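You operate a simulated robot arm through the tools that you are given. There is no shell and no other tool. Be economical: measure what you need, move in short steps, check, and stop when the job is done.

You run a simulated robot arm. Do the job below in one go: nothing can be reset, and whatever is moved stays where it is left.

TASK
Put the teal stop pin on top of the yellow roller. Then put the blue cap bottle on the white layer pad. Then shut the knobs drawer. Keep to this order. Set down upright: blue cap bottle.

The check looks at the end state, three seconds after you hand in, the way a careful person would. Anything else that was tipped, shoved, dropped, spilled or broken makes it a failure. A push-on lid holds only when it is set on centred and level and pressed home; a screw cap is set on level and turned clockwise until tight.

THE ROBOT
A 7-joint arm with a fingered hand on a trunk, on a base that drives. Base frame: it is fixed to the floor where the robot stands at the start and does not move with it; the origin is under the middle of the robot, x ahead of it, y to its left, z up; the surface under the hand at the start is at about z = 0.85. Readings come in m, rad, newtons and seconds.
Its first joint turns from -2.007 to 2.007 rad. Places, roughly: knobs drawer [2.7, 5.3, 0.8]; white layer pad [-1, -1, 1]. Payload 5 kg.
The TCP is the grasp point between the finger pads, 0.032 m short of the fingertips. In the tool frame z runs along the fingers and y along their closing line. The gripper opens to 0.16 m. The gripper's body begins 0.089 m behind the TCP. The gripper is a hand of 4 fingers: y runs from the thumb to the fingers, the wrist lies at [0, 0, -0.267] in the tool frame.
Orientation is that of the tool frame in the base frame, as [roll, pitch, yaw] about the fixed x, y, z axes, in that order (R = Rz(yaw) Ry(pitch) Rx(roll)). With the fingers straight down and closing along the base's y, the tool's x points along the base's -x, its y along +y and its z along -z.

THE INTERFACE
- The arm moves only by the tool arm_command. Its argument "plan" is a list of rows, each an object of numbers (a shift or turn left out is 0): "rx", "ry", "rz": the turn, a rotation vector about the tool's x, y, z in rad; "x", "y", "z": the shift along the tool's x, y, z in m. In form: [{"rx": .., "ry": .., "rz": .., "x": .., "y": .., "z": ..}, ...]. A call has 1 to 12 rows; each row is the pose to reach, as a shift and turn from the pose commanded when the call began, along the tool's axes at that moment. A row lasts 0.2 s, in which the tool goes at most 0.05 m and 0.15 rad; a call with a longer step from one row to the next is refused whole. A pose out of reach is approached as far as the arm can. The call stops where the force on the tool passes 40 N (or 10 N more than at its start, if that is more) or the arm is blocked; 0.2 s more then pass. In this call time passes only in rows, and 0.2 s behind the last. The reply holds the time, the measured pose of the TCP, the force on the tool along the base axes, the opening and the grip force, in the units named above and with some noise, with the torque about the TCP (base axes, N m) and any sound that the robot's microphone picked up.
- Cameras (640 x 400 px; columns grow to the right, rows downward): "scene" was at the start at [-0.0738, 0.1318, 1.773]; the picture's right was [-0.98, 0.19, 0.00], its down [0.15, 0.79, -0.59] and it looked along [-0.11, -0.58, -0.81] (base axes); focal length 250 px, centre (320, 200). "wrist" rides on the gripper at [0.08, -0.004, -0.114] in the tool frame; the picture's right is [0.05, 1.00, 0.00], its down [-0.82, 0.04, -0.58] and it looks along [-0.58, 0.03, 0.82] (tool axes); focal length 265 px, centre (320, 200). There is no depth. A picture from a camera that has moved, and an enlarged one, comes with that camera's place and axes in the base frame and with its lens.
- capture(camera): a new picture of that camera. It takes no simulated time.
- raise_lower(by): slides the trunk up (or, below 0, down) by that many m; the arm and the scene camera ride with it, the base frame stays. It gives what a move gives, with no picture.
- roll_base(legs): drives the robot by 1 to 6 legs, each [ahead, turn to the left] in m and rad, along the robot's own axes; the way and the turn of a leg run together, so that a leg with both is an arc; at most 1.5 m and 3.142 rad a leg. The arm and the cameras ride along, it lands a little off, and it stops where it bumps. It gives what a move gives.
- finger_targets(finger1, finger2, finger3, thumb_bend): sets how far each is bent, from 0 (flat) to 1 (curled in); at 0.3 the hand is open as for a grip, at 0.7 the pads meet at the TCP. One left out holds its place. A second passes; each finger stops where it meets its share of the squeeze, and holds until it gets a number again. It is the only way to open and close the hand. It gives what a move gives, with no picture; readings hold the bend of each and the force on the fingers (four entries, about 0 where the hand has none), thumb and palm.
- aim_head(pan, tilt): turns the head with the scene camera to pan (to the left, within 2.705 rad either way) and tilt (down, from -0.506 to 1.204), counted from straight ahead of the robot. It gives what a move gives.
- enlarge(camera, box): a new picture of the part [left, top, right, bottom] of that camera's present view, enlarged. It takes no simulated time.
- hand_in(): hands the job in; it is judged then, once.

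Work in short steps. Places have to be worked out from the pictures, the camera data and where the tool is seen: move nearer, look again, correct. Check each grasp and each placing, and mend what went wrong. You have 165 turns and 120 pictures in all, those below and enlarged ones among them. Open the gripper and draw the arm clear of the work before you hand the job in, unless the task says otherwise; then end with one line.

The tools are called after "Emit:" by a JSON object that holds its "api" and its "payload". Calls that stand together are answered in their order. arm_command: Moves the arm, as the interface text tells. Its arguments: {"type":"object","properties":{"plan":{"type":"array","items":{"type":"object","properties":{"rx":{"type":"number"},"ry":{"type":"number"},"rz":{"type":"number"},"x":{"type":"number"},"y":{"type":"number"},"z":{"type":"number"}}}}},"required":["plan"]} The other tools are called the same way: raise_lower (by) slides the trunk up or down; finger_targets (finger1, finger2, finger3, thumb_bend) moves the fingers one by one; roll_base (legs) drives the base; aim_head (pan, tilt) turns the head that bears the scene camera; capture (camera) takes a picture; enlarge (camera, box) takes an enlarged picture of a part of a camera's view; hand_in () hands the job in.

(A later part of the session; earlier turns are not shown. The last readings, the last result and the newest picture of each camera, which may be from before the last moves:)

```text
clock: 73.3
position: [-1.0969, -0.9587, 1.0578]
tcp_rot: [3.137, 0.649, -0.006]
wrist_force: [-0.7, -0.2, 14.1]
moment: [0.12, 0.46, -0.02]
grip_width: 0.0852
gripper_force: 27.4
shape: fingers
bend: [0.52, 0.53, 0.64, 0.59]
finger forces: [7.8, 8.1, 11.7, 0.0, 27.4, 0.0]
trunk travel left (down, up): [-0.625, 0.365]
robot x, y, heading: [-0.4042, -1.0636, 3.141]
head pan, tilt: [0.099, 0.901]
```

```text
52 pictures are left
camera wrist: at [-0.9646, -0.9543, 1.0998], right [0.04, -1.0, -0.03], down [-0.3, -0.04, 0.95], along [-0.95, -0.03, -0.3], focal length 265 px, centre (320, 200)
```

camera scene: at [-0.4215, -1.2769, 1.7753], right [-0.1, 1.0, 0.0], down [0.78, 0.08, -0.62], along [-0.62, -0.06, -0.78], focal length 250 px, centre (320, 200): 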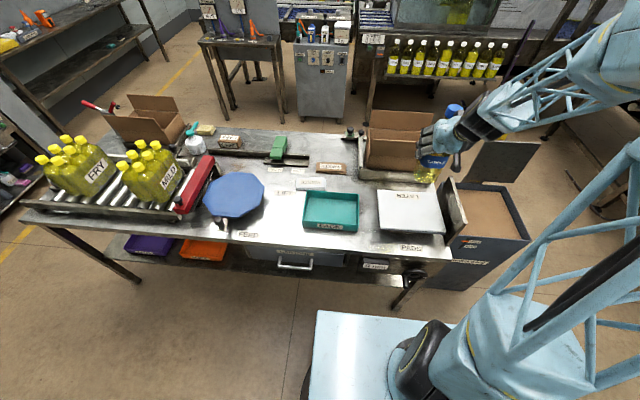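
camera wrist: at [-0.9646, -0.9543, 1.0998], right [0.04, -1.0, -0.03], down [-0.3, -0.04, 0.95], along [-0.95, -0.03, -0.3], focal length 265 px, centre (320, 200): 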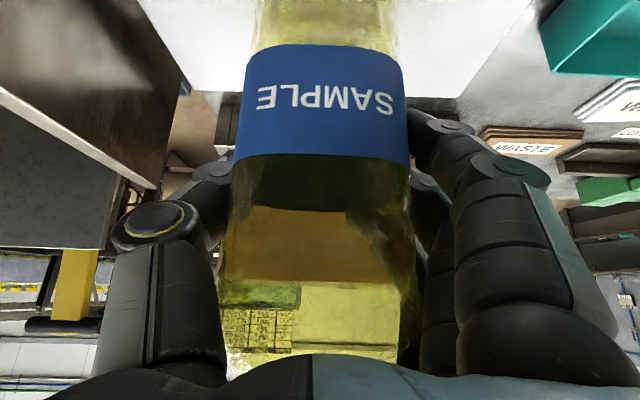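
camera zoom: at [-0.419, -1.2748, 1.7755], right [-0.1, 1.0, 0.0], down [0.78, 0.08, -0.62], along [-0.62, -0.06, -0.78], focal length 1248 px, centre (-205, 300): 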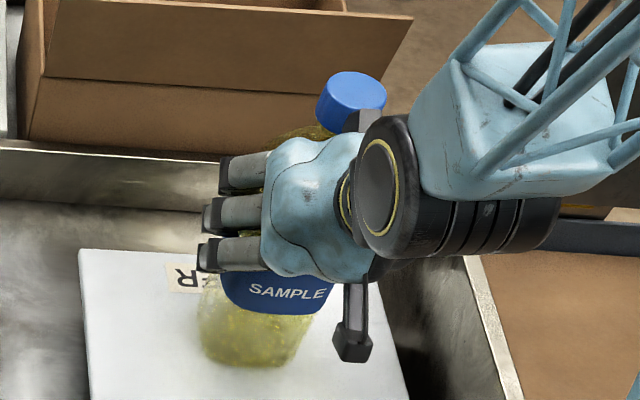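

Bottle looks upright; 14 N remains, so I ease a little more, then open the fingers gradually.

Emit:
{"api": "arm_command", "payload": {"plan": [{"x": -0.0006, "z": -0.0008}, {"x": -0.0012, "z": -0.0016}]}}

Emit:
{"api": "finger_targets", "payload": {"finger1": 0.49, "finger2": 0.49, "finger3": 0.55, "thumb_bend": 0.55}}

Emit:
{"api": "capture", "payload": {"camera": "wrist"}}

```text
clock: 73.9
position: [-1.0957, -0.9589, 1.0584]
tcp_rot: [3.139, 0.645, -0.006]
wrist_force: [-1.2, 0.8, 4.8]
moment: [0.07, 0.28, -0.02]
grip_width: 0.0854
gripper_force: 26.8
shape: fingers
bend: [0.52, 0.53, 0.64, 0.59]
finger forces: [7.6, 7.9, 11.0, 0.0, 26.8, 0.0]
trunk travel left (down, up): [-0.625, 0.365]
robot x, y, heading: [-0.399, -1.0674, 3.14]
head pan, tilt: [0.099, 0.901]
```

```text
clock: 74.9
position: [-1.0965, -0.9581, 1.0597]
tcp_rot: [3.138, 0.648, -0.007]
wrist_force: [-0.3, 1.3, 2.4]
moment: [0.21, 0.02, -0.03]
grip_width: 0.0882
gripper_force: 4.0
shape: fingers
bend: [0.49, 0.49, 0.55, 0.54]
finger forces: [0.5, 0.0, 3.2, 0.0, 4.2, 0.0]
trunk travel left (down, up): [-0.625, 0.365]
robot x, y, heading: [-0.4068, -1.0612, 3.142]
head pan, tilt: [0.099, 0.901]
```

```text
51 pictures are left
camera wrist: at [-0.9645, -0.9544, 1.1009], right [0.04, -1.0, -0.03], down [-0.3, -0.04, 0.95], along [-0.95, -0.03, -0.3], focal length 265 px, centre (320, 200)
```

wrist: 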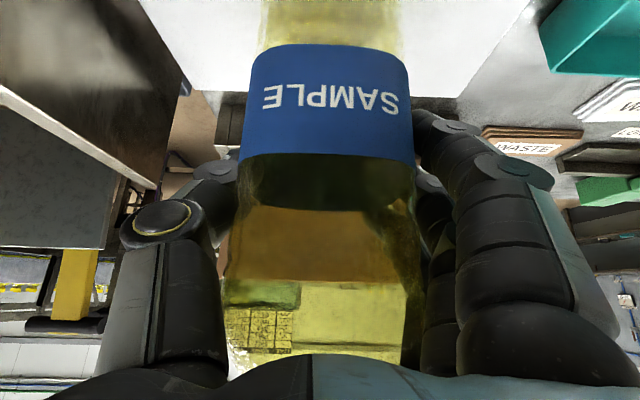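

Nearly released and the bottle stays upright. I open further.

Emit:
{"api": "finger_targets", "payload": {"finger1": 0.43, "finger2": 0.43, "finger3": 0.45, "thumb_bend": 0.45}}

Emit:
{"api": "capture", "payload": {"camera": "wrist"}}

```text
clock: 75.9
position: [-1.0974, -0.9592, 1.0582]
tcp_rot: [3.138, 0.647, -0.006]
wrist_force: [-0.1, -0.3, -0.1]
moment: [-0.03, 0.0, -0.01]
grip_width: 0.1146
gripper_force: 0.1
shape: fingers
bend: [0.43, 0.43, 0.45, 0.45]
finger forces: [0.0, 0.0, 0.1, 0.1, 0.0, 0.0]
trunk travel left (down, up): [-0.625, 0.365]
robot x, y, heading: [-0.408, -1.0657, 3.139]
head pan, tilt: [0.099, 0.901]
```

```text
50 pictures are left
camera wrist: at [-0.9647, -0.9544, 1.1009], right [0.04, -1.0, -0.03], down [-0.3, -0.04, 0.95], along [-0.95, -0.03, -0.3], focal length 265 px, centre (320, 200)
```

wrist: 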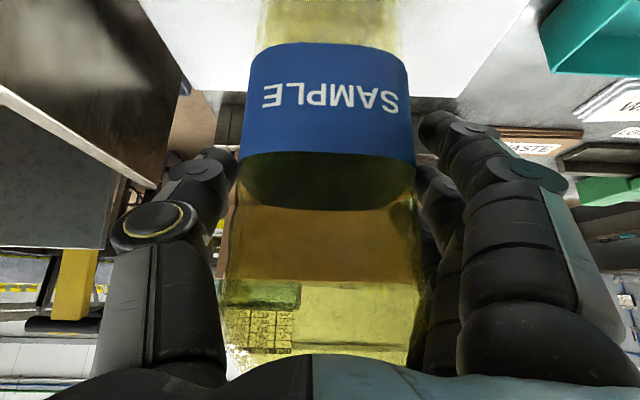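

Free. I open slightly more and retract along the tool axis.

Emit:
{"api": "finger_targets", "payload": {"finger1": 0.4, "finger2": 0.4, "finger3": 0.4, "thumb_bend": 0.4}}

Emit:
{"api": "arm_command", "payload": {"plan": [{"z": -0.015}, {"z": -0.04}, {"z": -0.08}, {"z": -0.125}, {"z": -0.17}]}}

Emit:
{"api": "capture", "payload": {"camera": "scene"}}

Emit:
{"api": "capture", "payload": {"camera": "wrist"}}

```text
clock: 76.9
position: [-1.0964, -0.9581, 1.0583]
tcp_rot: [3.138, 0.647, -0.006]
wrist_force: [0.1, 0.7, -0.4]
moment: [0.0, 0.02, 0.01]
grip_width: 0.1303
gripper_force: 0.0
shape: fingers
bend: [0.4, 0.4, 0.4, 0.4]
finger forces: [0.0, 0.1, 0.1, 0.0, 0.0, 0.1]
trunk travel left (down, up): [-0.625, 0.365]
robot x, y, heading: [-0.4056, -1.063, 3.141]
head pan, tilt: [0.099, 0.901]
```

```text
clock: 78.1
position: [-0.9973, -0.9751, 1.196]
tcp_rot: [3.137, 0.65, 0.012]
wrist_force: [1.5, 3.7, 0.2]
moment: [-0.35, 0.08, 0.32]
grip_width: 0.1313
gripper_force: 0.1
shape: fingers
bend: [0.4, 0.4, 0.4, 0.4]
finger forces: [0.0, 0.0, 0.0, 0.0, 0.0, 0.1]
trunk travel left (down, up): [-0.625, 0.365]
robot x, y, heading: [-0.4086, -1.0608, 3.144]
head pan, tilt: [0.099, 0.901]
```

```text
49 pictures are left
camera scene: at [-0.4193, -1.2793, 1.7749], right [-0.1, 0.99, 0.0], down [0.78, 0.08, -0.62], along [-0.62, -0.06, -0.78], focal length 250 px, centre (320, 200)
```

scene: 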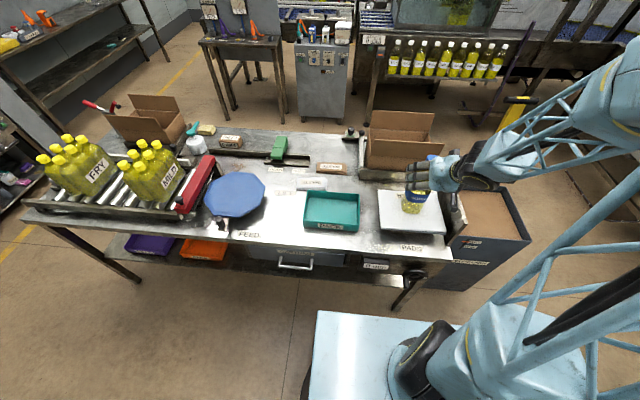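

```text
48 pictures are left
camera wrist: at [-0.8656, -0.9679, 1.2373], right [0.06, -1.0, -0.03], down [-0.3, -0.04, 0.95], along [-0.95, -0.04, -0.3], focal length 265 px, centre (320, 200)
```

wrist: 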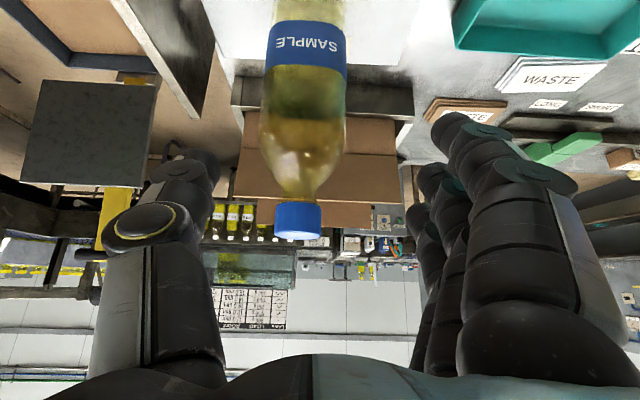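

The bottle stands on the pad; the hand shows a slight sideways force. I zoom to see whether anything is touching.

Emit:
{"api": "enlarge", "payload": {"camera": "scene", "box": [360, 110, 520, 260]}}

Emit:
{"api": "arm_command", "payload": {"plan": [{"z": -0.001}]}}

```text
2.67 times, centred on (440, 185) of scene
camera zoom: at [-0.4193, -1.2793, 1.7749], right [-0.1, 0.99, 0.0], down [0.78, 0.08, -0.62], along [-0.62, -0.06, -0.78], focal length 666 px, centre (0, 240)
```

zoom: 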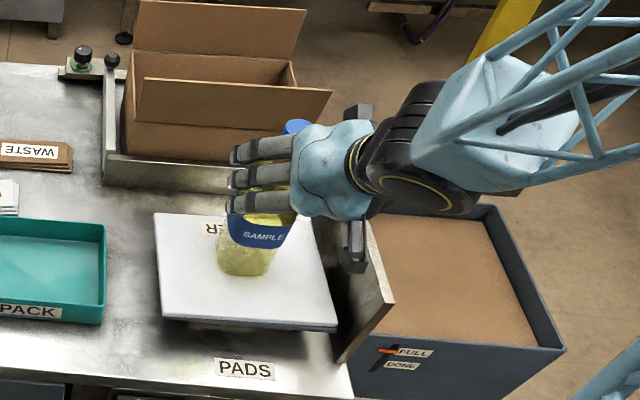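

```text
clock: 78.5
position: [-0.9942, -0.9596, 1.1956]
tcp_rot: [3.139, 0.647, -0.006]
wrist_force: [-0.1, -1.2, 0.4]
moment: [-0.01, -0.03, -0.02]
grip_width: 0.1312
gripper_force: 0.0
shape: fingers
bend: [0.4, 0.4, 0.4, 0.4]
finger forces: [0.1, 0.1, 0.0, 0.0, 0.0, 0.0]
trunk travel left (down, up): [-0.625, 0.365]
robot x, y, heading: [-0.4058, -1.0674, 3.139]
head pan, tilt: [0.099, 0.901]
```

That was transient; readings are back to zero. I raise the hand well clear and confirm the bottle.

Emit:
{"api": "arm_command", "payload": {"plan": [{"x": -0.0242, "z": -0.0318}, {"x": -0.0484, "z": -0.0637}, {"x": -0.0726, "z": -0.0955}, {"x": -0.09, "z": -0.12}]}}

Emit:
{"api": "enlarge", "payload": {"camera": "scene", "box": [360, 110, 520, 260]}}

Emit:
{"api": "aim_head", "payload": {"pan": -1.3, "tilt": 0.4}}

Emit:
{"api": "capture", "payload": {"camera": "scene"}}

```text
clock: 79.5
position: [-0.9935, -0.9589, 1.3473]
tcp_rot: [3.138, 0.647, -0.005]
wrist_force: [-0.3, -0.1, 0.2]
moment: [-0.01, 0.01, 0.0]
grip_width: 0.1314
gripper_force: 0.0
shape: fingers
bend: [0.4, 0.4, 0.4, 0.4]
finger forces: [0.0, 0.0, 0.0, 0.0, 0.1, 0.1]
trunk travel left (down, up): [-0.625, 0.365]
robot x, y, heading: [-0.4052, -1.0671, 3.147]
head pan, tilt: [0.099, 0.901]
```

```text
2.67 times, centred on (440, 185) of scene
camera zoom: at [-0.4196, -1.2751, 1.7755], right [-0.1, 1.0, 0.0], down [0.78, 0.08, -0.62], along [-0.62, -0.06, -0.78], focal length 666 px, centre (0, 240)
```

zoom: 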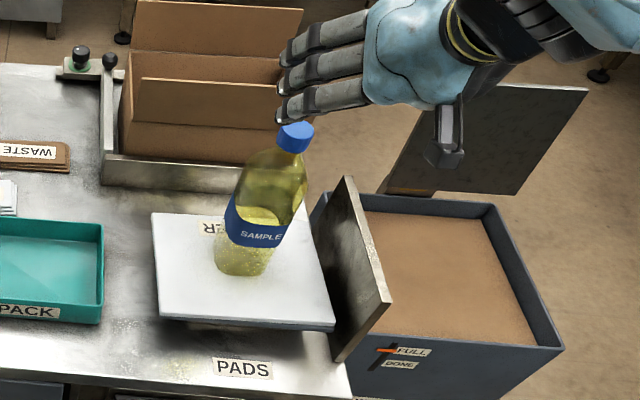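

```text
clock: 81.0
position: [-0.9946, -0.9582, 1.346]
tcp_rot: [3.137, 0.648, -0.006]
wrist_force: [-0.8, 0.4, -1.0]
moment: [0.02, 0.02, 0.0]
grip_width: 0.1314
gripper_force: 0.1
shape: fingers
bend: [0.4, 0.4, 0.4, 0.4]
finger forces: [0.0, 0.1, 0.0, 0.0, 0.0, 0.0]
trunk travel left (down, up): [-0.625, 0.365]
robot x, y, heading: [-0.405, -1.0667, 3.146]
head pan, tilt: [-1.3, 0.4]
```

```text
45 pictures are left
camera scene: at [-0.3696, -1.1779, 1.8186], right [0.96, 0.27, 0.0], down [0.1, -0.38, -0.92], along [-0.25, 0.89, -0.39], focal length 250 px, centre (320, 200)
```

scene: 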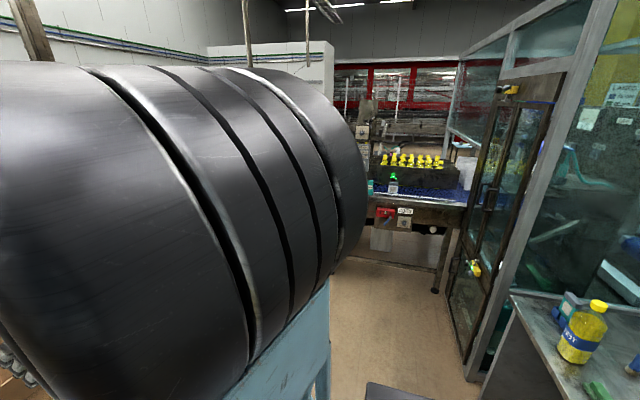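

The bottle stands upright on the pad. Now the drawer at (2.7,5.3): I turn to face +y and look for a route.

Emit:
{"api": "roll_base", "payload": {"legs": [[0, -1.571]]}}

Emit:
{"api": "aim_head", "payload": {"pan": 0.3, "tilt": 0.25}}

Emit:
{"api": "capture", "payload": {"camera": "scene"}}

Emit:
{"api": "aim_head", "payload": {"pan": -0.9, "tilt": 0.25}}

Emit:
{"api": "capture", "payload": {"camera": "scene"}}

```text
clock: 85.5
position: [-0.2907, -0.4775, 1.3455]
tcp_rot: [3.138, 0.647, -1.59]
wrist_force: [0.0, 0.5, 0.0]
moment: [0.01, 0.0, 0.01]
grip_width: 0.1311
gripper_force: 0.1
shape: fingers
bend: [0.4, 0.4, 0.4, 0.4]
finger forces: [0.1, 0.0, 0.0, 0.0, 0.1, 0.0]
trunk travel left (down, up): [-0.625, 0.365]
robot x, y, heading: [-0.4047, -1.0667, 1.559]
head pan, tilt: [-1.3, 0.4]
```

```text
clock: 87.1
position: [-0.2917, -0.4775, 1.3464]
tcp_rot: [3.138, 0.647, -1.591]
wrist_force: [-0.4, -0.3, -0.6]
moment: [-0.01, 0.0, 0.0]
grip_width: 0.1313
gripper_force: 0.1
shape: fingers
bend: [0.4, 0.4, 0.4, 0.4]
finger forces: [0.0, 0.0, 0.1, 0.0, 0.1, 0.0]
trunk travel left (down, up): [-0.625, 0.365]
robot x, y, heading: [-0.4066, -1.0655, 1.561]
head pan, tilt: [0.3, 0.25]
```

```text
44 pictures are left
camera scene: at [-0.6352, -1.0317, 1.8326], right [0.96, 0.28, 0.0], down [0.07, -0.24, -0.97], along [-0.27, 0.93, -0.25], focal length 250 px, centre (320, 200)
```

scene: 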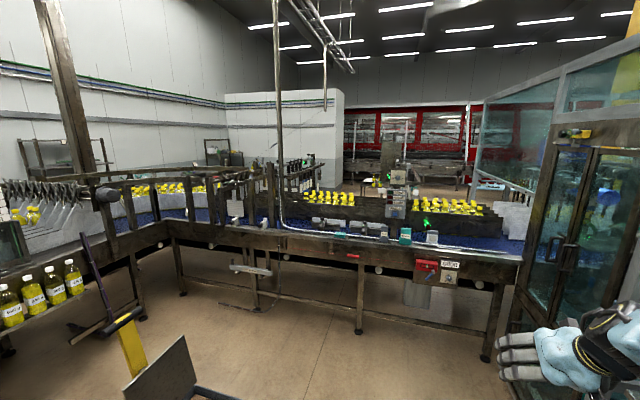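

```text
clock: 88.5
position: [-0.2913, -0.4776, 1.3463]
tcp_rot: [3.139, 0.648, -1.589]
wrist_force: [-1.4, 0.0, -0.5]
moment: [-0.03, -0.01, -0.02]
grip_width: 0.1313
gripper_force: 0.1
shape: fingers
bend: [0.4, 0.4, 0.4, 0.4]
finger forces: [0.0, 0.0, 0.1, 0.1, 0.0, 0.1]
trunk travel left (down, up): [-0.625, 0.365]
robot x, y, heading: [-0.4041, -1.065, 1.557]
head pan, tilt: [-0.901, 0.25]
```

```text
43 pictures are left
camera scene: at [-0.5349, -1.0641, 1.8326], right [0.61, -0.79, 0.0], down [-0.2, -0.15, -0.97], along [0.77, 0.59, -0.25], focal length 250 px, centre (320, 200)
```

scene: 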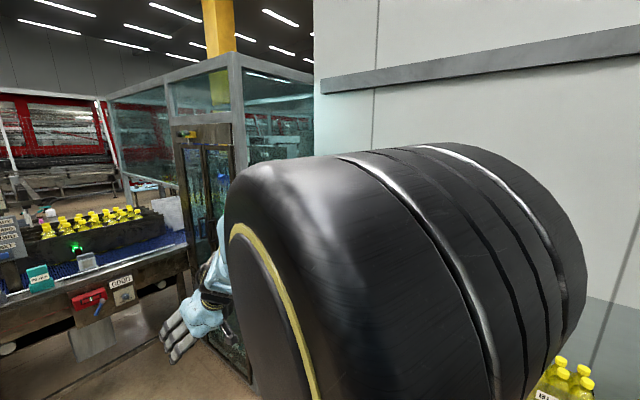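

The conveyor blocks straight ahead. I look further left and behind for an open passage.

Emit:
{"api": "aim_head", "payload": {"pan": 1.2, "tilt": 0.3}}

Emit:
{"api": "capture", "payload": {"camera": "scene"}}

Emit:
{"api": "aim_head", "payload": {"pan": 2.3, "tilt": 0.3}}

Emit:
{"api": "capture", "payload": {"camera": "scene"}}

```text
clock: 90.5
position: [-0.2911, -0.4774, 1.346]
tcp_rot: [3.137, 0.648, -1.589]
wrist_force: [0.8, -0.3, -0.1]
moment: [0.03, 0.0, -0.02]
grip_width: 0.1314
gripper_force: 0.0
shape: fingers
bend: [0.4, 0.4, 0.4, 0.4]
finger forces: [0.0, 0.1, 0.0, 0.0, 0.0, 0.1]
trunk travel left (down, up): [-0.625, 0.365]
robot x, y, heading: [-0.4056, -1.0666, 1.56]
head pan, tilt: [1.201, 0.3]
```

```text
42 pictures are left
camera scene: at [-0.6953, -1.0864, 1.8279], right [0.37, 0.93, 0.0], down [0.27, -0.11, -0.96], along [-0.89, 0.36, -0.3], focal length 250 px, centre (320, 200)
```

scene: 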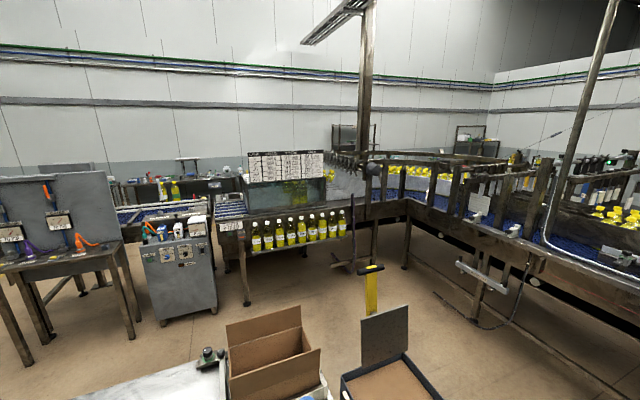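

```text
clock: 91.8
position: [-0.2915, -0.4762, 1.3457]
tcp_rot: [3.137, 0.646, -1.591]
wrist_force: [0.4, 0.3, 0.5]
moment: [0.0, -0.02, 0.01]
grip_width: 0.131
gripper_force: 0.1
shape: fingers
bend: [0.4, 0.4, 0.4, 0.4]
finger forces: [0.0, 0.0, 0.0, 0.0, 0.1, 0.1]
trunk travel left (down, up): [-0.625, 0.365]
robot x, y, heading: [-0.4052, -1.063, 1.56]
head pan, tilt: [2.3, 0.3]
```

```text
41 pictures are left
camera scene: at [-0.6792, -1.1826, 1.8279], right [-0.66, 0.75, 0.0], down [0.22, 0.19, -0.96], along [-0.72, -0.63, -0.3], focal length 250 px, centre (320, 200)
```

scene: 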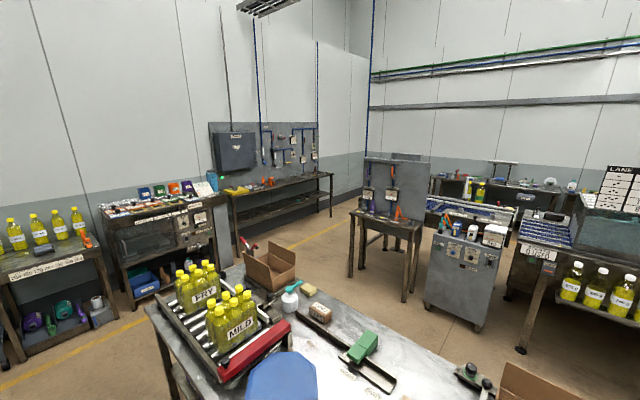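

The conveyor forms an L (near faces y≈1.0 and x≈-3.0); the way out seems to be round the far side of the bench. I drive north of the bin, then face −x.

Emit:
{"api": "roll_base", "payload": {"legs": [[1.25, 0], [0, 1.58]]}}

Emit:
{"api": "aim_head", "payload": {"pan": -0.9, "tilt": 0.15}}

Emit:
{"api": "capture", "payload": {"camera": "scene"}}

Emit:
{"api": "aim_head", "payload": {"pan": 0.2, "tilt": 0.4}}

Emit:
{"api": "capture", "payload": {"camera": "scene"}}

```text
clock: 102.2
position: [-0.9741, 0.3044, 1.3455]
tcp_rot: [3.138, 0.647, -0.013]
wrist_force: [-0.3, 0.3, 0.4]
moment: [-0.01, -0.01, -0.02]
grip_width: 0.1312
gripper_force: 0.1
shape: fingers
bend: [0.4, 0.4, 0.4, 0.4]
finger forces: [0.0, 0.0, 0.1, 0.0, 0.1, 0.1]
trunk travel left (down, up): [-0.625, 0.365]
robot x, y, heading: [-0.3862, 0.1966, 3.139]
head pan, tilt: [2.3, 0.3]
```

```text
clock: 105.0
position: [-0.9751, 0.3062, 1.3467]
tcp_rot: [3.137, 0.647, -0.013]
wrist_force: [0.2, 1.2, -0.1]
moment: [0.05, -0.01, 0.02]
grip_width: 0.1313
gripper_force: 0.0
shape: fingers
bend: [0.4, 0.4, 0.4, 0.4]
finger forces: [0.0, 0.1, 0.0, 0.0, 0.0, 0.1]
trunk travel left (down, up): [-0.625, 0.365]
robot x, y, heading: [-0.3862, 0.1929, 3.138]
head pan, tilt: [-0.901, 0.15]
```

```text
40 pictures are left
camera scene: at [-0.3841, 0.0655, 1.8419], right [0.79, 0.62, 0.0], down [0.09, -0.12, -0.99], along [-0.61, 0.78, -0.15], focal length 250 px, centre (320, 200)
```

scene: 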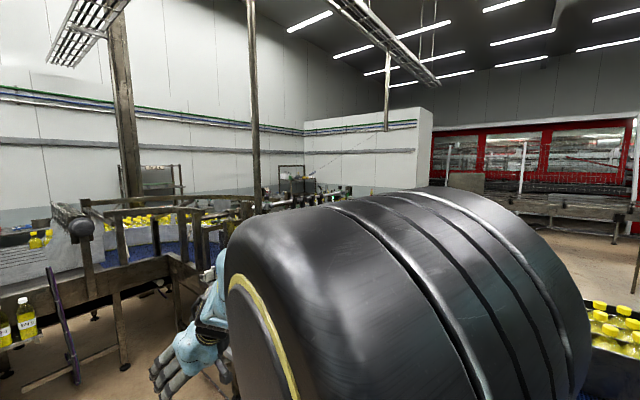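

```text
clock: 106.3
position: [-0.9753, 0.3052, 1.3455]
tcp_rot: [3.139, 0.648, -0.013]
wrist_force: [0.3, 0.0, 0.9]
moment: [0.0, -0.01, 0.0]
grip_width: 0.1311
gripper_force: 0.0
shape: fingers
bend: [0.4, 0.4, 0.4, 0.4]
finger forces: [0.0, 0.1, 0.0, 0.1, 0.0, 0.0]
trunk travel left (down, up): [-0.625, 0.365]
robot x, y, heading: [-0.3872, 0.1958, 3.138]
head pan, tilt: [0.201, 0.4]
```

```text
39 pictures are left
camera scene: at [-0.4179, -0.0253, 1.8186], right [-0.19, 0.98, 0.0], down [0.38, 0.07, -0.92], along [-0.9, -0.18, -0.39], focal length 250 px, centre (320, 200)
```

scene: 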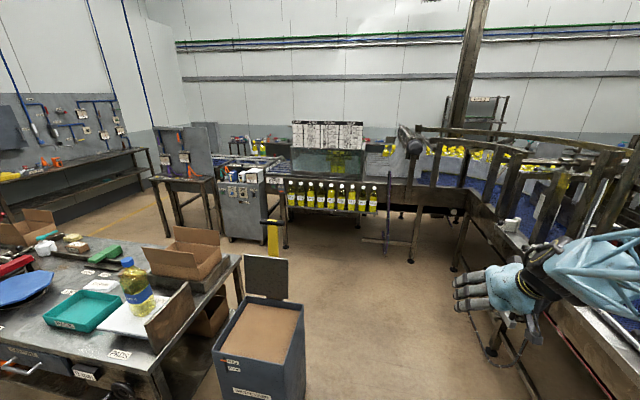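

The corridor between the bench and line B is about 1.3 m wide. I drive along −x, turn, and go partway down it.

Emit:
{"api": "roll_base", "payload": {"legs": [[1.2, 0], [0.5, 0], [0, 1.47], [1.5, 0]]}}

Emit:
{"api": "aim_head", "payload": {"pan": -0.5, "tilt": 0.35}}

Emit:
{"api": "capture", "payload": {"camera": "scene"}}

```text
clock: 125.7
position: [-2.4095, -1.8515, 1.3452]
tcp_rot: [3.138, 0.648, 1.452]
wrist_force: [0.6, 0.2, 0.6]
moment: [-0.01, 0.02, -0.02]
grip_width: 0.1313
gripper_force: 0.2
shape: fingers
bend: [0.4, 0.4, 0.4, 0.4]
finger forces: [0.1, 0.0, 0.1, 0.0, 0.0, 0.0]
trunk travel left (down, up): [-0.625, 0.365]
robot x, y, heading: [-2.2386, -1.2772, -1.681]
head pan, tilt: [0.201, 0.4]
```

```text
clock: 126.8
position: [-2.4087, -1.8515, 1.3461]
tcp_rot: [3.138, 0.649, 1.451]
wrist_force: [0.4, 0.8, 0.1]
moment: [0.02, 0.01, -0.02]
grip_width: 0.1313
gripper_force: 0.2
shape: fingers
bend: [0.4, 0.4, 0.4, 0.4]
finger forces: [0.1, 0.0, 0.0, 0.0, 0.0, 0.0]
trunk travel left (down, up): [-0.625, 0.365]
robot x, y, heading: [-2.2416, -1.2785, -1.683]
head pan, tilt: [-0.499, 0.351]
```

```text
38 pictures are left
camera scene: at [-2.0826, -1.3163, 1.8232], right [-0.82, 0.57, 0.0], down [0.2, 0.28, -0.94], along [-0.54, -0.77, -0.34], focal length 250 px, centre (320, 200)
```

scene: 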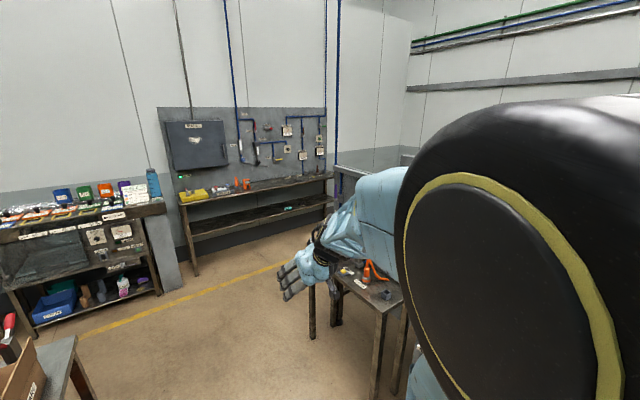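

There's room past the workstation (its corner at (-2.94,-2.65); shelves begin near y -4.1). I continue to y≈-3.2, turn to −x, and look.

Emit:
{"api": "roll_base", "payload": {"legs": [[0, 0.11], [1.45, 0], [0.45, 0], [0, -1.57]]}}

Emit:
{"api": "aim_head", "payload": {"pan": 0.2, "tilt": 0.4}}

Emit:
{"api": "capture", "payload": {"camera": "scene"}}

```text
clock: 140.8
position: [-2.8288, -3.0516, 1.3451]
tcp_rot: [3.139, 0.647, -0.017]
wrist_force: [0.5, -0.4, 0.1]
moment: [-0.03, 0.01, -0.01]
grip_width: 0.1313
gripper_force: 0.0
shape: fingers
bend: [0.4, 0.4, 0.4, 0.4]
finger forces: [0.0, 0.0, 0.0, 0.0, 0.0, 0.0]
trunk travel left (down, up): [-0.625, 0.365]
robot x, y, heading: [-2.241, -3.1654, 3.13]
head pan, tilt: [-0.499, 0.351]
```

```text
clock: 141.9
position: [-2.8293, -3.0514, 1.3471]
tcp_rot: [3.139, 0.647, -0.017]
wrist_force: [-0.3, -0.3, -1.0]
moment: [0.0, -0.01, -0.02]
grip_width: 0.1311
gripper_force: 0.0
shape: fingers
bend: [0.4, 0.4, 0.4, 0.4]
finger forces: [0.0, 0.0, 0.0, 0.0, 0.0, 0.0]
trunk travel left (down, up): [-0.625, 0.365]
robot x, y, heading: [-2.2386, -3.1672, 3.136]
head pan, tilt: [0.201, 0.4]
```

```text
37 pictures are left
camera scene: at [-2.2742, -3.3838, 1.8186], right [-0.19, 0.98, 0.0], down [0.38, 0.07, -0.92], along [-0.9, -0.17, -0.39], focal length 250 px, centre (320, 200)
```

scene: 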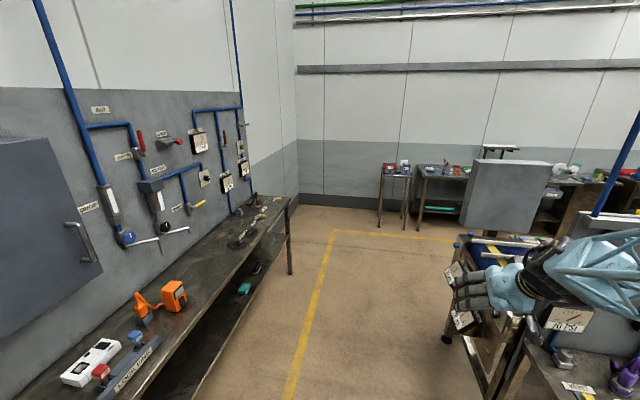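

The west aisle (x≈-4.7, between line B's rear at -3.9 and wall tables at -5.6) is open. I drive there, bearing slightly left of the workstation, and turn north.

Emit:
{"api": "roll_base", "payload": {"legs": [[0, 0.1], [1.5, 0], [0, -0.1], [0.95, 0], [0, -1.57]]}}

Emit:
{"api": "aim_head", "payload": {"pan": 0.1, "tilt": 0.35}}

Emit:
{"api": "capture", "payload": {"camera": "scene"}}

```text
clock: 159.0
position: [-4.5455, -2.6962, 1.3465]
tcp_rot: [3.138, 0.648, -1.611]
wrist_force: [0.4, 0.4, -1.1]
moment: [0.03, -0.01, 0.02]
grip_width: 0.1311
gripper_force: 0.1
shape: fingers
bend: [0.4, 0.4, 0.4, 0.4]
finger forces: [0.0, 0.1, 0.0, 0.0, 0.1, 0.0]
trunk travel left (down, up): [-0.625, 0.365]
robot x, y, heading: [-4.6701, -3.2832, 1.54]
head pan, tilt: [0.201, 0.4]
```

```text
clock: 159.6
position: [-4.5439, -2.6963, 1.3467]
tcp_rot: [3.137, 0.648, -1.609]
wrist_force: [-0.1, 0.3, 0.4]
moment: [0.04, 0.01, 0.02]
grip_width: 0.1313
gripper_force: 0.1
shape: fingers
bend: [0.4, 0.4, 0.4, 0.4]
finger forces: [0.0, 0.0, 0.0, 0.1, 0.1, 0.1]
trunk travel left (down, up): [-0.625, 0.365]
robot x, y, heading: [-4.668, -3.2784, 1.535]
head pan, tilt: [0.099, 0.351]
```

```text
36 pictures are left
camera scene: at [-4.8816, -3.2407, 1.8231], right [1.0, 0.07, 0.0], down [0.02, -0.34, -0.94], along [-0.06, 0.94, -0.34], focal length 250 px, centre (320, 200)
```

scene: 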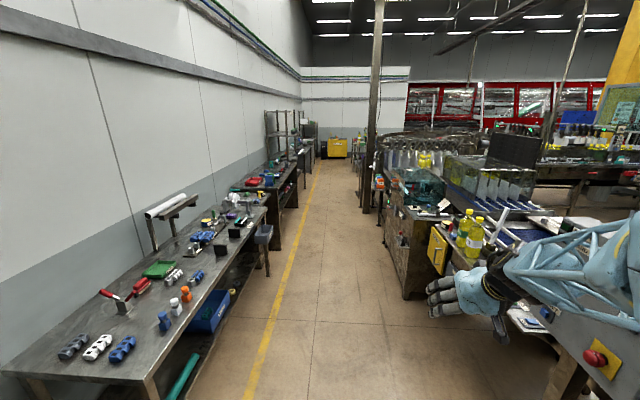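

The aisle is clear (x from about -5.6 to -4.3). I shift to its middle and drive north to y≈0.5.

Emit:
{"api": "roll_base", "payload": {"legs": [[0, 0.2], [1.5, 0], [0, -0.165], [1.5, 0], [0.8, 0]]}}

Emit:
{"api": "capture", "payload": {"camera": "scene"}}

```text
clock: 179.4
position: [-4.6779, 1.066, 1.3446]
tcp_rot: [3.139, 0.647, -1.627]
wrist_force: [-1.0, 0.6, 0.5]
moment: [0.0, -0.01, 0.02]
grip_width: 0.1312
gripper_force: 0.2
shape: fingers
bend: [0.4, 0.4, 0.4, 0.4]
finger forces: [0.0, 0.0, 0.0, 0.0, 0.0, 0.0]
trunk travel left (down, up): [-0.625, 0.365]
robot x, y, heading: [-4.8138, 0.4855, 1.518]
head pan, tilt: [0.099, 0.351]
```

```text
35 pictures are left
camera scene: at [-5.0229, 0.527, 1.8231], right [1.0, 0.05, 0.0], down [0.02, -0.34, -0.94], along [-0.05, 0.94, -0.34], focal length 250 px, centre (320, 200)
```

scene: 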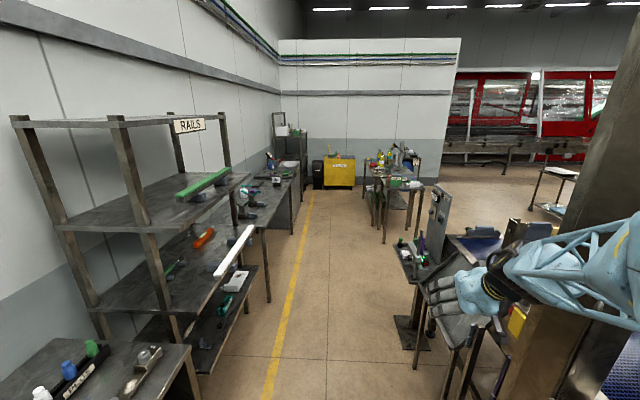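

I keep clear of the column by moving left to x≈-5.05 and going on to y≈2.7, then look to the right.

Emit:
{"api": "roll_base", "payload": {"legs": [[0, 0.2], [1.3, 0], [0, -0.147], [0.9, 0]]}}

Emit:
{"api": "aim_head", "payload": {"pan": -0.35, "tilt": 0.35}}

Emit:
{"api": "capture", "payload": {"camera": "scene"}}

```text
clock: 191.8
position: [-4.9251, 3.2853, 1.3456]
tcp_rot: [3.136, 0.649, -1.564]
wrist_force: [-0.1, -0.6, 0.0]
moment: [0.02, -0.01, 0.03]
grip_width: 0.1311
gripper_force: 0.0
shape: fingers
bend: [0.4, 0.4, 0.4, 0.4]
finger forces: [0.0, 0.0, 0.0, 0.0, 0.0, 0.0]
trunk travel left (down, up): [-0.625, 0.365]
robot x, y, heading: [-5.0236, 2.6921, 1.588]
head pan, tilt: [0.099, 0.351]
```

```text
clock: 192.7
position: [-4.9239, 3.2859, 1.347]
tcp_rot: [3.137, 0.646, -1.564]
wrist_force: [-0.1, 0.2, 0.7]
moment: [0.0, 0.01, 0.0]
grip_width: 0.131
gripper_force: 0.0
shape: fingers
bend: [0.4, 0.4, 0.4, 0.4]
finger forces: [0.0, 0.0, 0.0, 0.0, 0.0, 0.0]
trunk travel left (down, up): [-0.625, 0.365]
robot x, y, heading: [-5.0226, 2.6958, 1.586]
head pan, tilt: [-0.351, 0.351]
```

```text
34 pictures are left
camera scene: at [-5.1938, 2.7211, 1.8232], right [0.94, -0.33, 0.0], down [-0.11, -0.32, -0.94], along [0.31, 0.89, -0.34], focal length 250 px, centre (320, 200)
```

scene: 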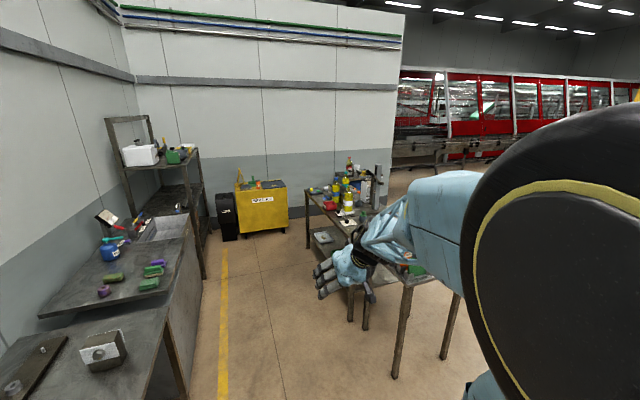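

A table begins at y≈3.74 ahead-right; the way east lies just south of it. I advance to y≈3.0 and turn to face +x.

Emit:
{"api": "roll_base", "payload": {"legs": [[0.3, 0], [0, -1.586]]}}

Emit:
{"api": "aim_head", "payload": {"pan": 0.15, "tilt": 0.35}}

Emit:
{"api": "capture", "payload": {"camera": "scene"}}

```text
clock: 198.8
position: [-4.4398, 2.8758, 1.3454]
tcp_rot: [3.138, 0.648, 3.113]
wrist_force: [0.6, -0.5, -0.5]
moment: [-0.02, -0.04, 0.05]
grip_width: 0.131
gripper_force: 0.0
shape: fingers
bend: [0.4, 0.4, 0.4, 0.4]
finger forces: [0.0, 0.1, 0.0, 0.1, 0.0, 0.0]
trunk travel left (down, up): [-0.625, 0.365]
robot x, y, heading: [-5.0267, 2.9951, -0.02]
head pan, tilt: [-0.351, 0.351]
```

```text
clock: 199.8
position: [-4.4403, 2.8772, 1.3467]
tcp_rot: [3.137, 0.648, 3.113]
wrist_force: [-1.0, 1.0, 0.6]
moment: [0.01, -0.02, -0.02]
grip_width: 0.1313
gripper_force: 0.0
shape: fingers
bend: [0.4, 0.4, 0.4, 0.4]
finger forces: [0.1, 0.1, 0.0, 0.1, 0.1, 0.1]
trunk travel left (down, up): [-0.625, 0.365]
robot x, y, heading: [-5.0266, 2.9932, -0.019]
head pan, tilt: [0.15, 0.351]
```

```text
33 pictures are left
camera scene: at [-4.9893, 3.2129, 1.8232], right [0.13, -0.99, 0.0], down [-0.34, -0.04, -0.94], along [0.93, 0.12, -0.34], focal length 250 px, centre (320, 200)
```

scene: 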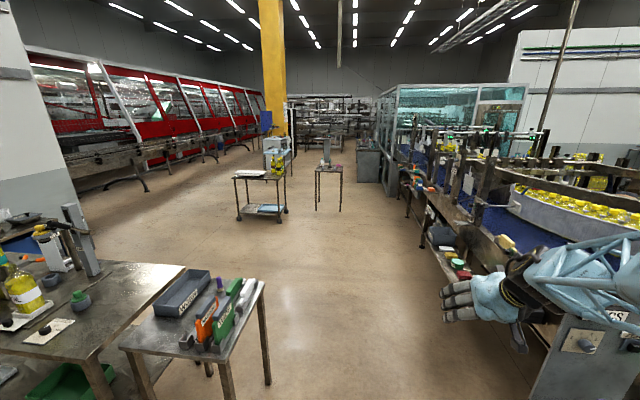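

The hall opens out; the drawer location falls near the cabinet by the yellow column. I drive along y≈2.9 to x≈-0.9 and look again.

Emit:
{"api": "roll_base", "payload": {"legs": [[1.5, 0], [1.5, 0], [1.1, 0]]}}

Emit:
{"api": "aim_head", "payload": {"pan": 0.5, "tilt": 0.35}}

Emit:
{"api": "capture", "payload": {"camera": "scene"}}

```text
clock: 219.4
position: [-0.356, 2.68, 1.3454]
tcp_rot: [3.139, 0.648, 3.078]
wrist_force: [-0.2, 0.3, -0.1]
moment: [-0.01, 0.0, -0.01]
grip_width: 0.1313
gripper_force: 0.1
shape: fingers
bend: [0.4, 0.4, 0.4, 0.4]
finger forces: [0.0, 0.0, 0.0, 0.0, 0.0, 0.0]
trunk travel left (down, up): [-0.625, 0.365]
robot x, y, heading: [-0.9397, 2.8199, -0.06]
head pan, tilt: [0.15, 0.351]
```

```text
clock: 220.2
position: [-0.3568, 2.6816, 1.3454]
tcp_rot: [3.138, 0.649, 3.077]
wrist_force: [0.1, -0.7, -0.5]
moment: [-0.02, 0.03, 0.0]
grip_width: 0.1313
gripper_force: 0.2
shape: fingers
bend: [0.4, 0.4, 0.4, 0.4]
finger forces: [0.0, 0.0, 0.1, 0.1, 0.0, 0.1]
trunk travel left (down, up): [-0.625, 0.365]
robot x, y, heading: [-0.9397, 2.8228, -0.058]
head pan, tilt: [0.499, 0.351]
```

```text
32 pictures are left
camera scene: at [-0.902, 3.0685, 1.8232], right [0.43, -0.9, 0.0], down [-0.31, -0.15, -0.94], along [0.85, 0.4, -0.34], focal length 250 px, centre (320, 200)
```

scene: 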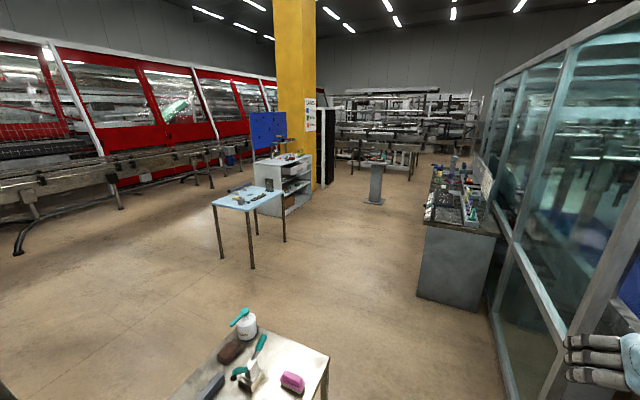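

The expected place projects onto the pale cabinet by the blue board at (293,171). I zoom there.

Emit:
{"api": "enlarge", "payload": {"camera": "scene", "box": [200, 120, 350, 280]}}

```text
2.50 times, centred on (275, 200) of scene
camera zoom: at [-0.902, 3.0685, 1.8232], right [0.43, -0.9, 0.0], down [-0.31, -0.15, -0.94], along [0.85, 0.4, -0.34], focal length 624 px, centre (432, 200)
```

zoom: 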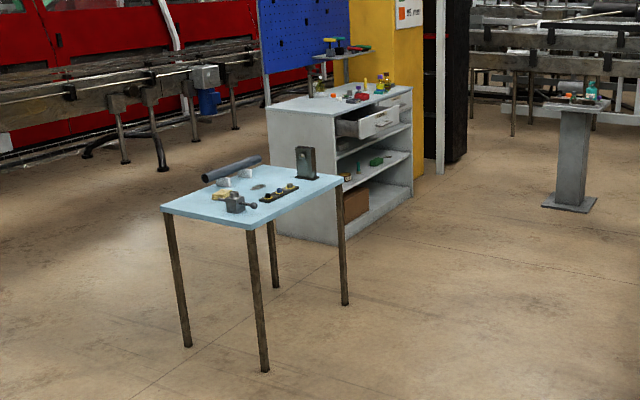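

The open drawer is the left one of a cabinet whose front is at y≈5.4 (x≈2.5–3.65), facing −y. I drive around the grey cabinet corner and stop facing the drawer.

Emit:
{"api": "roll_base", "payload": {"legs": [[1.04, 0], [0, 0.636], [1.5, 0], [1.45, 0], [0, 0.993]]}}

Emit:
{"api": "aim_head", "payload": {"pan": 0.0, "tilt": 0.7}}

Emit:
{"api": "capture", "payload": {"camera": "scene"}}

Emit:
{"api": "capture", "payload": {"camera": "wrist"}}

```text
clock: 243.9
position: [2.5689, 5.074, 1.3465]
tcp_rot: [3.139, 0.648, -1.506]
wrist_force: [0.9, 0.2, -0.3]
moment: [-0.01, 0.02, -0.04]
grip_width: 0.1311
gripper_force: 0.0
shape: fingers
bend: [0.4, 0.4, 0.4, 0.4]
finger forces: [0.1, 0.0, 0.0, 0.0, 0.1, 0.0]
trunk travel left (down, up): [-0.625, 0.365]
robot x, y, heading: [2.5052, 4.4779, 1.64]
head pan, tilt: [0.499, 0.351]
```

```text
clock: 244.8
position: [2.5687, 5.0738, 1.3451]
tcp_rot: [3.138, 0.648, -1.506]
wrist_force: [0.1, 0.1, 0.1]
moment: [-0.01, 0.02, 0.01]
grip_width: 0.1313
gripper_force: 0.0
shape: fingers
bend: [0.4, 0.4, 0.4, 0.4]
finger forces: [0.0, 0.1, 0.0, 0.0, 0.1, 0.1]
trunk travel left (down, up): [-0.625, 0.365]
robot x, y, heading: [2.5058, 4.4779, 1.643]
head pan, tilt: [0.0, 0.7]
```

```text
30 pictures are left
camera scene: at [2.3018, 4.4899, 1.7918], right [1.0, 0.07, 0.0], down [0.05, -0.64, -0.77], along [-0.06, 0.76, -0.64], focal length 250 px, centre (320, 200)
```

scene: 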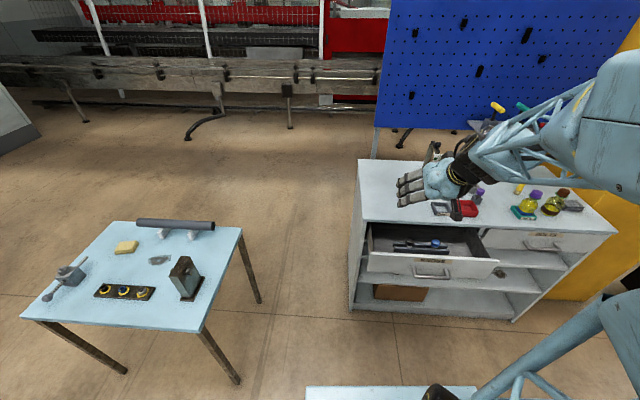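

```text
29 pictures are left
camera wrist: at [2.582, 4.9419, 1.3877], right [-0.99, -0.11, -0.03], down [-0.06, 0.3, 0.95], along [-0.09, 0.95, -0.3], focal length 265 px, centre (320, 200)
```

wrist: 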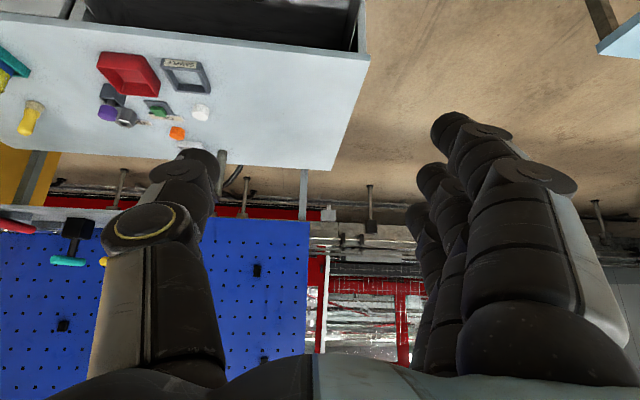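

The open drawer's front panel is at y≈5.23, x 2.47–3.05, z≈0.73–0.86, handle near (2.77,5.19,0.8). I close the fingers into a blunt tip, swing the hand to point more forward, and bring it to x≈2.76.

Emit:
{"api": "finger_targets", "payload": {"finger1": 0.7, "finger2": 0.7, "finger3": 0.7, "thumb_bend": 0.7}}

Emit:
{"api": "arm_command", "payload": {"plan": [{"x": 0.02, "y": -0.031, "z": 0.006, "ry": -0.092}, {"x": 0.04, "y": -0.062, "z": 0.012, "ry": -0.183}, {"x": 0.06, "y": -0.093, "z": 0.018, "ry": -0.275}, {"x": 0.079, "y": -0.124, "z": 0.024, "ry": -0.367}, {"x": 0.098, "y": -0.155, "z": 0.03, "ry": -0.458}, {"x": 0.118, "y": -0.186, "z": 0.036, "ry": -0.55}]}}

Emit:
{"api": "raise_lower", "payload": {"by": -0.33}}

Emit:
{"api": "capture", "payload": {"camera": "scene"}}

Emit:
{"api": "capture", "payload": {"camera": "wrist"}}

```text
clock: 245.8
position: [2.569, 5.074, 1.3455]
tcp_rot: [3.138, 0.648, -1.507]
wrist_force: [0.2, 0.1, -0.5]
moment: [0.02, 0.04, 0.03]
grip_width: 0.0239
gripper_force: 0.0
shape: fingers
bend: [0.7, 0.7, 0.7, 0.7]
finger forces: [0.1, 0.0, 0.0, 0.1, 0.0, 0.0]
trunk travel left (down, up): [-0.625, 0.365]
robot x, y, heading: [2.5072, 4.4761, 1.645]
head pan, tilt: [0.0, 0.7]
```

```text
clock: 247.2
position: [2.763, 5.0141, 1.2454]
tcp_rot: [3.133, 1.198, -1.514]
wrist_force: [0.3, 1.3, 0.6]
moment: [-0.01, -0.02, 0.03]
grip_width: 0.0238
gripper_force: 0.1
shape: fingers
bend: [0.7, 0.7, 0.7, 0.7]
finger forces: [0.0, 0.1, 0.1, 0.1, 0.0, 0.1]
trunk travel left (down, up): [-0.625, 0.365]
robot x, y, heading: [2.5081, 4.4798, 1.643]
head pan, tilt: [0.0, 0.7]
```

```text
clock: 250.5
position: [2.7597, 5.0137, 0.9158]
tcp_rot: [3.135, 1.197, -1.512]
wrist_force: [0.3, 0.4, 0.2]
moment: [0.0, -0.02, 0.01]
grip_width: 0.0235
gripper_force: 0.1
shape: fingers
bend: [0.7, 0.7, 0.7, 0.7]
finger forces: [0.0, 0.1, 0.1, 0.0, 0.1, 0.0]
trunk travel left (down, up): [-0.295, 0.695]
robot x, y, heading: [2.508, 4.4789, 1.642]
head pan, tilt: [0.0, 0.7]
```

```text
28 pictures are left
camera scene: at [2.3021, 4.4899, 1.4618], right [1.0, 0.07, 0.0], down [0.05, -0.64, -0.76], along [-0.05, 0.76, -0.64], focal length 250 px, centre (320, 200)
```

scene: 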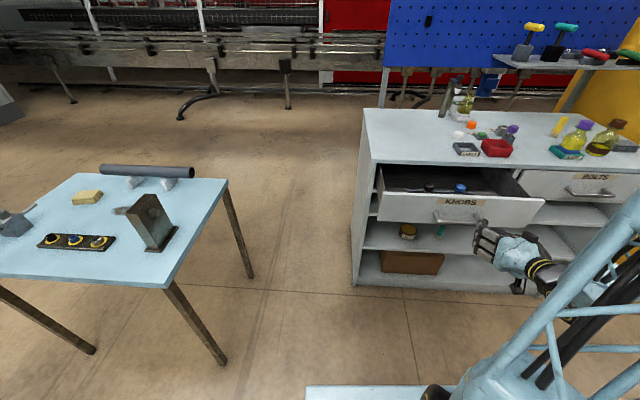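

```text
27 pictures are left
camera wrist: at [2.7728, 4.8791, 0.8825], right [-1.0, -0.09, -0.04], down [-0.02, -0.24, 0.97], along [-0.09, 0.97, 0.24], focal length 265 px, centre (320, 200)
```

wrist: 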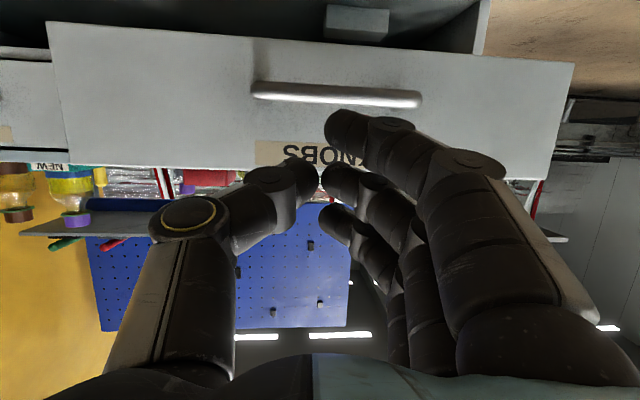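

The label reads KNOBS. I lower the trunk 7.5 cm so the fingertips meet the panel at handle height, then advance to just short of it.

Emit:
{"api": "raise_lower", "payload": {"by": -0.075}}

Emit:
{"api": "arm_command", "payload": {"plan": [{"x": -0.0146, "y": -0.0024, "z": 0.0372}, {"x": -0.0291, "y": -0.0047, "z": 0.0743}, {"x": -0.04, "y": -0.0065, "z": 0.1022}]}}

Emit:
{"api": "capture", "payload": {"camera": "wrist"}}

Emit:
{"api": "enlarge", "payload": {"camera": "scene", "box": [360, 100, 600, 280]}}

```text
clock: 251.6
position: [2.7601, 5.0135, 0.842]
tcp_rot: [3.134, 1.196, -1.512]
wrist_force: [-0.4, -0.7, 0.9]
moment: [0.02, -0.04, -0.04]
grip_width: 0.0237
gripper_force: 0.1
shape: fingers
bend: [0.7, 0.7, 0.7, 0.7]
finger forces: [0.0, 0.0, 0.0, 0.1, 0.1, 0.0]
trunk travel left (down, up): [-0.22, 0.77]
robot x, y, heading: [2.506, 4.4812, 1.644]
head pan, tilt: [0.0, 0.7]
```

```text
clock: 252.4
position: [2.7595, 5.1221, 0.8415]
tcp_rot: [3.129, 1.198, -1.514]
wrist_force: [0.6, -0.7, 0.6]
moment: [-0.02, 0.01, -0.01]
grip_width: 0.0233
gripper_force: 0.0
shape: fingers
bend: [0.7, 0.7, 0.7, 0.7]
finger forces: [0.1, 0.0, 0.0, 0.1, 0.1, 0.0]
trunk travel left (down, up): [-0.22, 0.77]
robot x, y, heading: [2.5067, 4.4767, 1.639]
head pan, tilt: [0.0, 0.7]
```

```text
26 pictures are left
camera wrist: at [2.7713, 4.9883, 0.8089], right [-1.0, -0.09, -0.04], down [-0.02, -0.24, 0.97], along [-0.09, 0.97, 0.24], focal length 265 px, centre (320, 200)
```

wrist: 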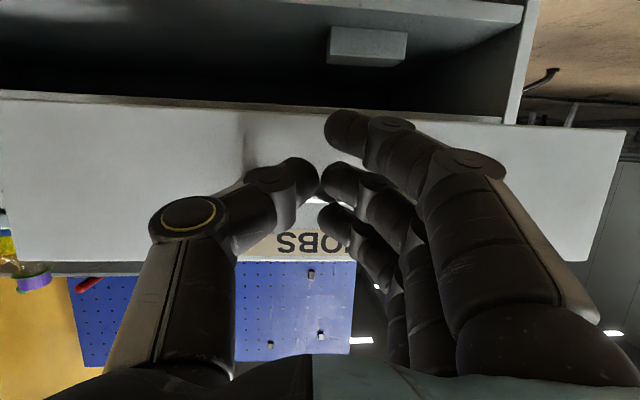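

```text
2.22 times, centred on (480, 190) of scene
camera zoom: at [2.3021, 4.4897, 1.3867], right [1.0, 0.07, 0.0], down [0.05, -0.64, -0.76], along [-0.05, 0.76, -0.64], focal length 555 px, centre (-36, 222)
```

zoom: 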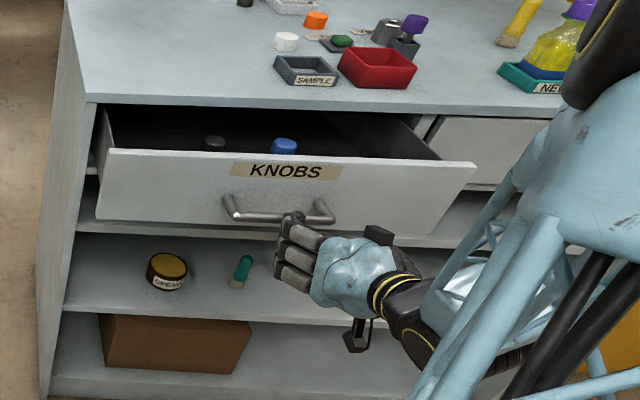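

Fingertips face the panel at/below the handle. I push forward slowly.

Emit:
{"api": "arm_command", "payload": {"plan": [{"x": -0.0147, "y": -0.0012, "z": 0.0157}, {"x": -0.022, "y": -0.0024, "z": 0.0343}, {"x": -0.0292, "y": -0.0035, "z": 0.0528}, {"x": -0.0365, "y": -0.0047, "z": 0.0714}, {"x": -0.0438, "y": -0.0059, "z": 0.09}]}}

Emit:
{"api": "enlarge", "payload": {"camera": "scene", "box": [360, 100, 600, 280]}}

```text
clock: 253.6
position: [2.7599, 5.2231, 0.8542]
tcp_rot: [3.14, 1.207, -1.505]
wrist_force: [-0.3, 0.5, 1.0]
moment: [-0.04, 0.02, -0.04]
grip_width: 0.0235
gripper_force: 0.1
shape: fingers
bend: [0.7, 0.7, 0.7, 0.7]
finger forces: [0.0, 0.1, 0.0, 0.0, 0.0, 0.0]
trunk travel left (down, up): [-0.22, 0.77]
robot x, y, heading: [2.5031, 4.4772, 1.636]
head pan, tilt: [0.0, 0.7]
```

```text
2.22 times, centred on (480, 190) of scene
camera zoom: at [2.3018, 4.489, 1.3873], right [1.0, 0.07, 0.0], down [0.05, -0.64, -0.77], along [-0.05, 0.76, -0.64], focal length 555 px, centre (-36, 222)
```

zoom: 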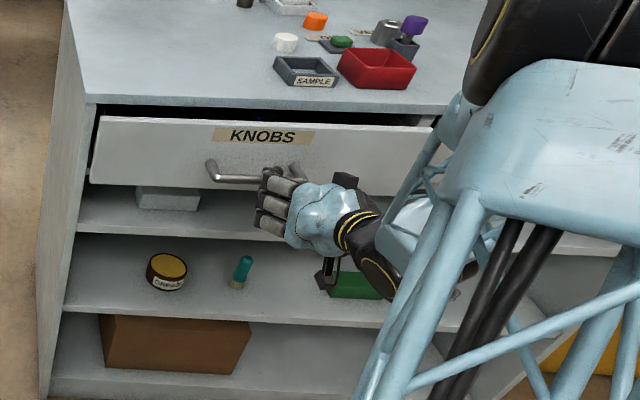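

The drawer slides in smoothly. I continue pushing slowly.

Emit:
{"api": "arm_command", "payload": {"plan": [{"x": -0.0055, "y": -0.0009, "z": 0.0139}, {"x": -0.0109, "y": -0.0018, "z": 0.0279}, {"x": -0.0164, "y": -0.0027, "z": 0.0418}, {"x": -0.0218, "y": -0.0035, "z": 0.0557}]}}

Emit:
{"api": "enlarge", "payload": {"camera": "scene", "box": [360, 100, 600, 280]}}

```text
clock: 254.6
position: [2.7577, 5.2814, 0.8476]
tcp_rot: [3.13, 1.193, -1.514]
wrist_force: [-0.4, -6.7, -11.6]
moment: [-0.44, 0.14, -0.08]
grip_width: 0.0231
gripper_force: 6.2
shape: fingers
bend: [0.7, 0.7, 0.7, 0.71]
finger forces: [0.0, 0.0, 0.0, 0.1, 13.5, 0.1]
trunk travel left (down, up): [-0.22, 0.77]
robot x, y, heading: [2.5061, 4.4778, 1.637]
head pan, tilt: [0.0, 0.7]
```

```text
2.22 times, centred on (480, 190) of scene
camera zoom: at [2.3023, 4.4902, 1.3866], right [1.0, 0.07, 0.0], down [0.05, -0.64, -0.76], along [-0.05, 0.76, -0.64], focal length 555 px, centre (-36, 222)
```

zoom: 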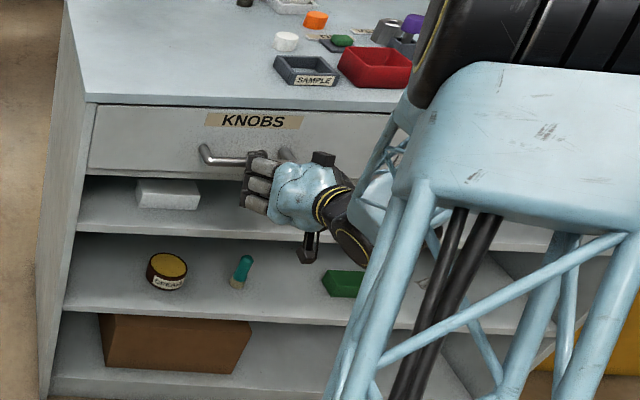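

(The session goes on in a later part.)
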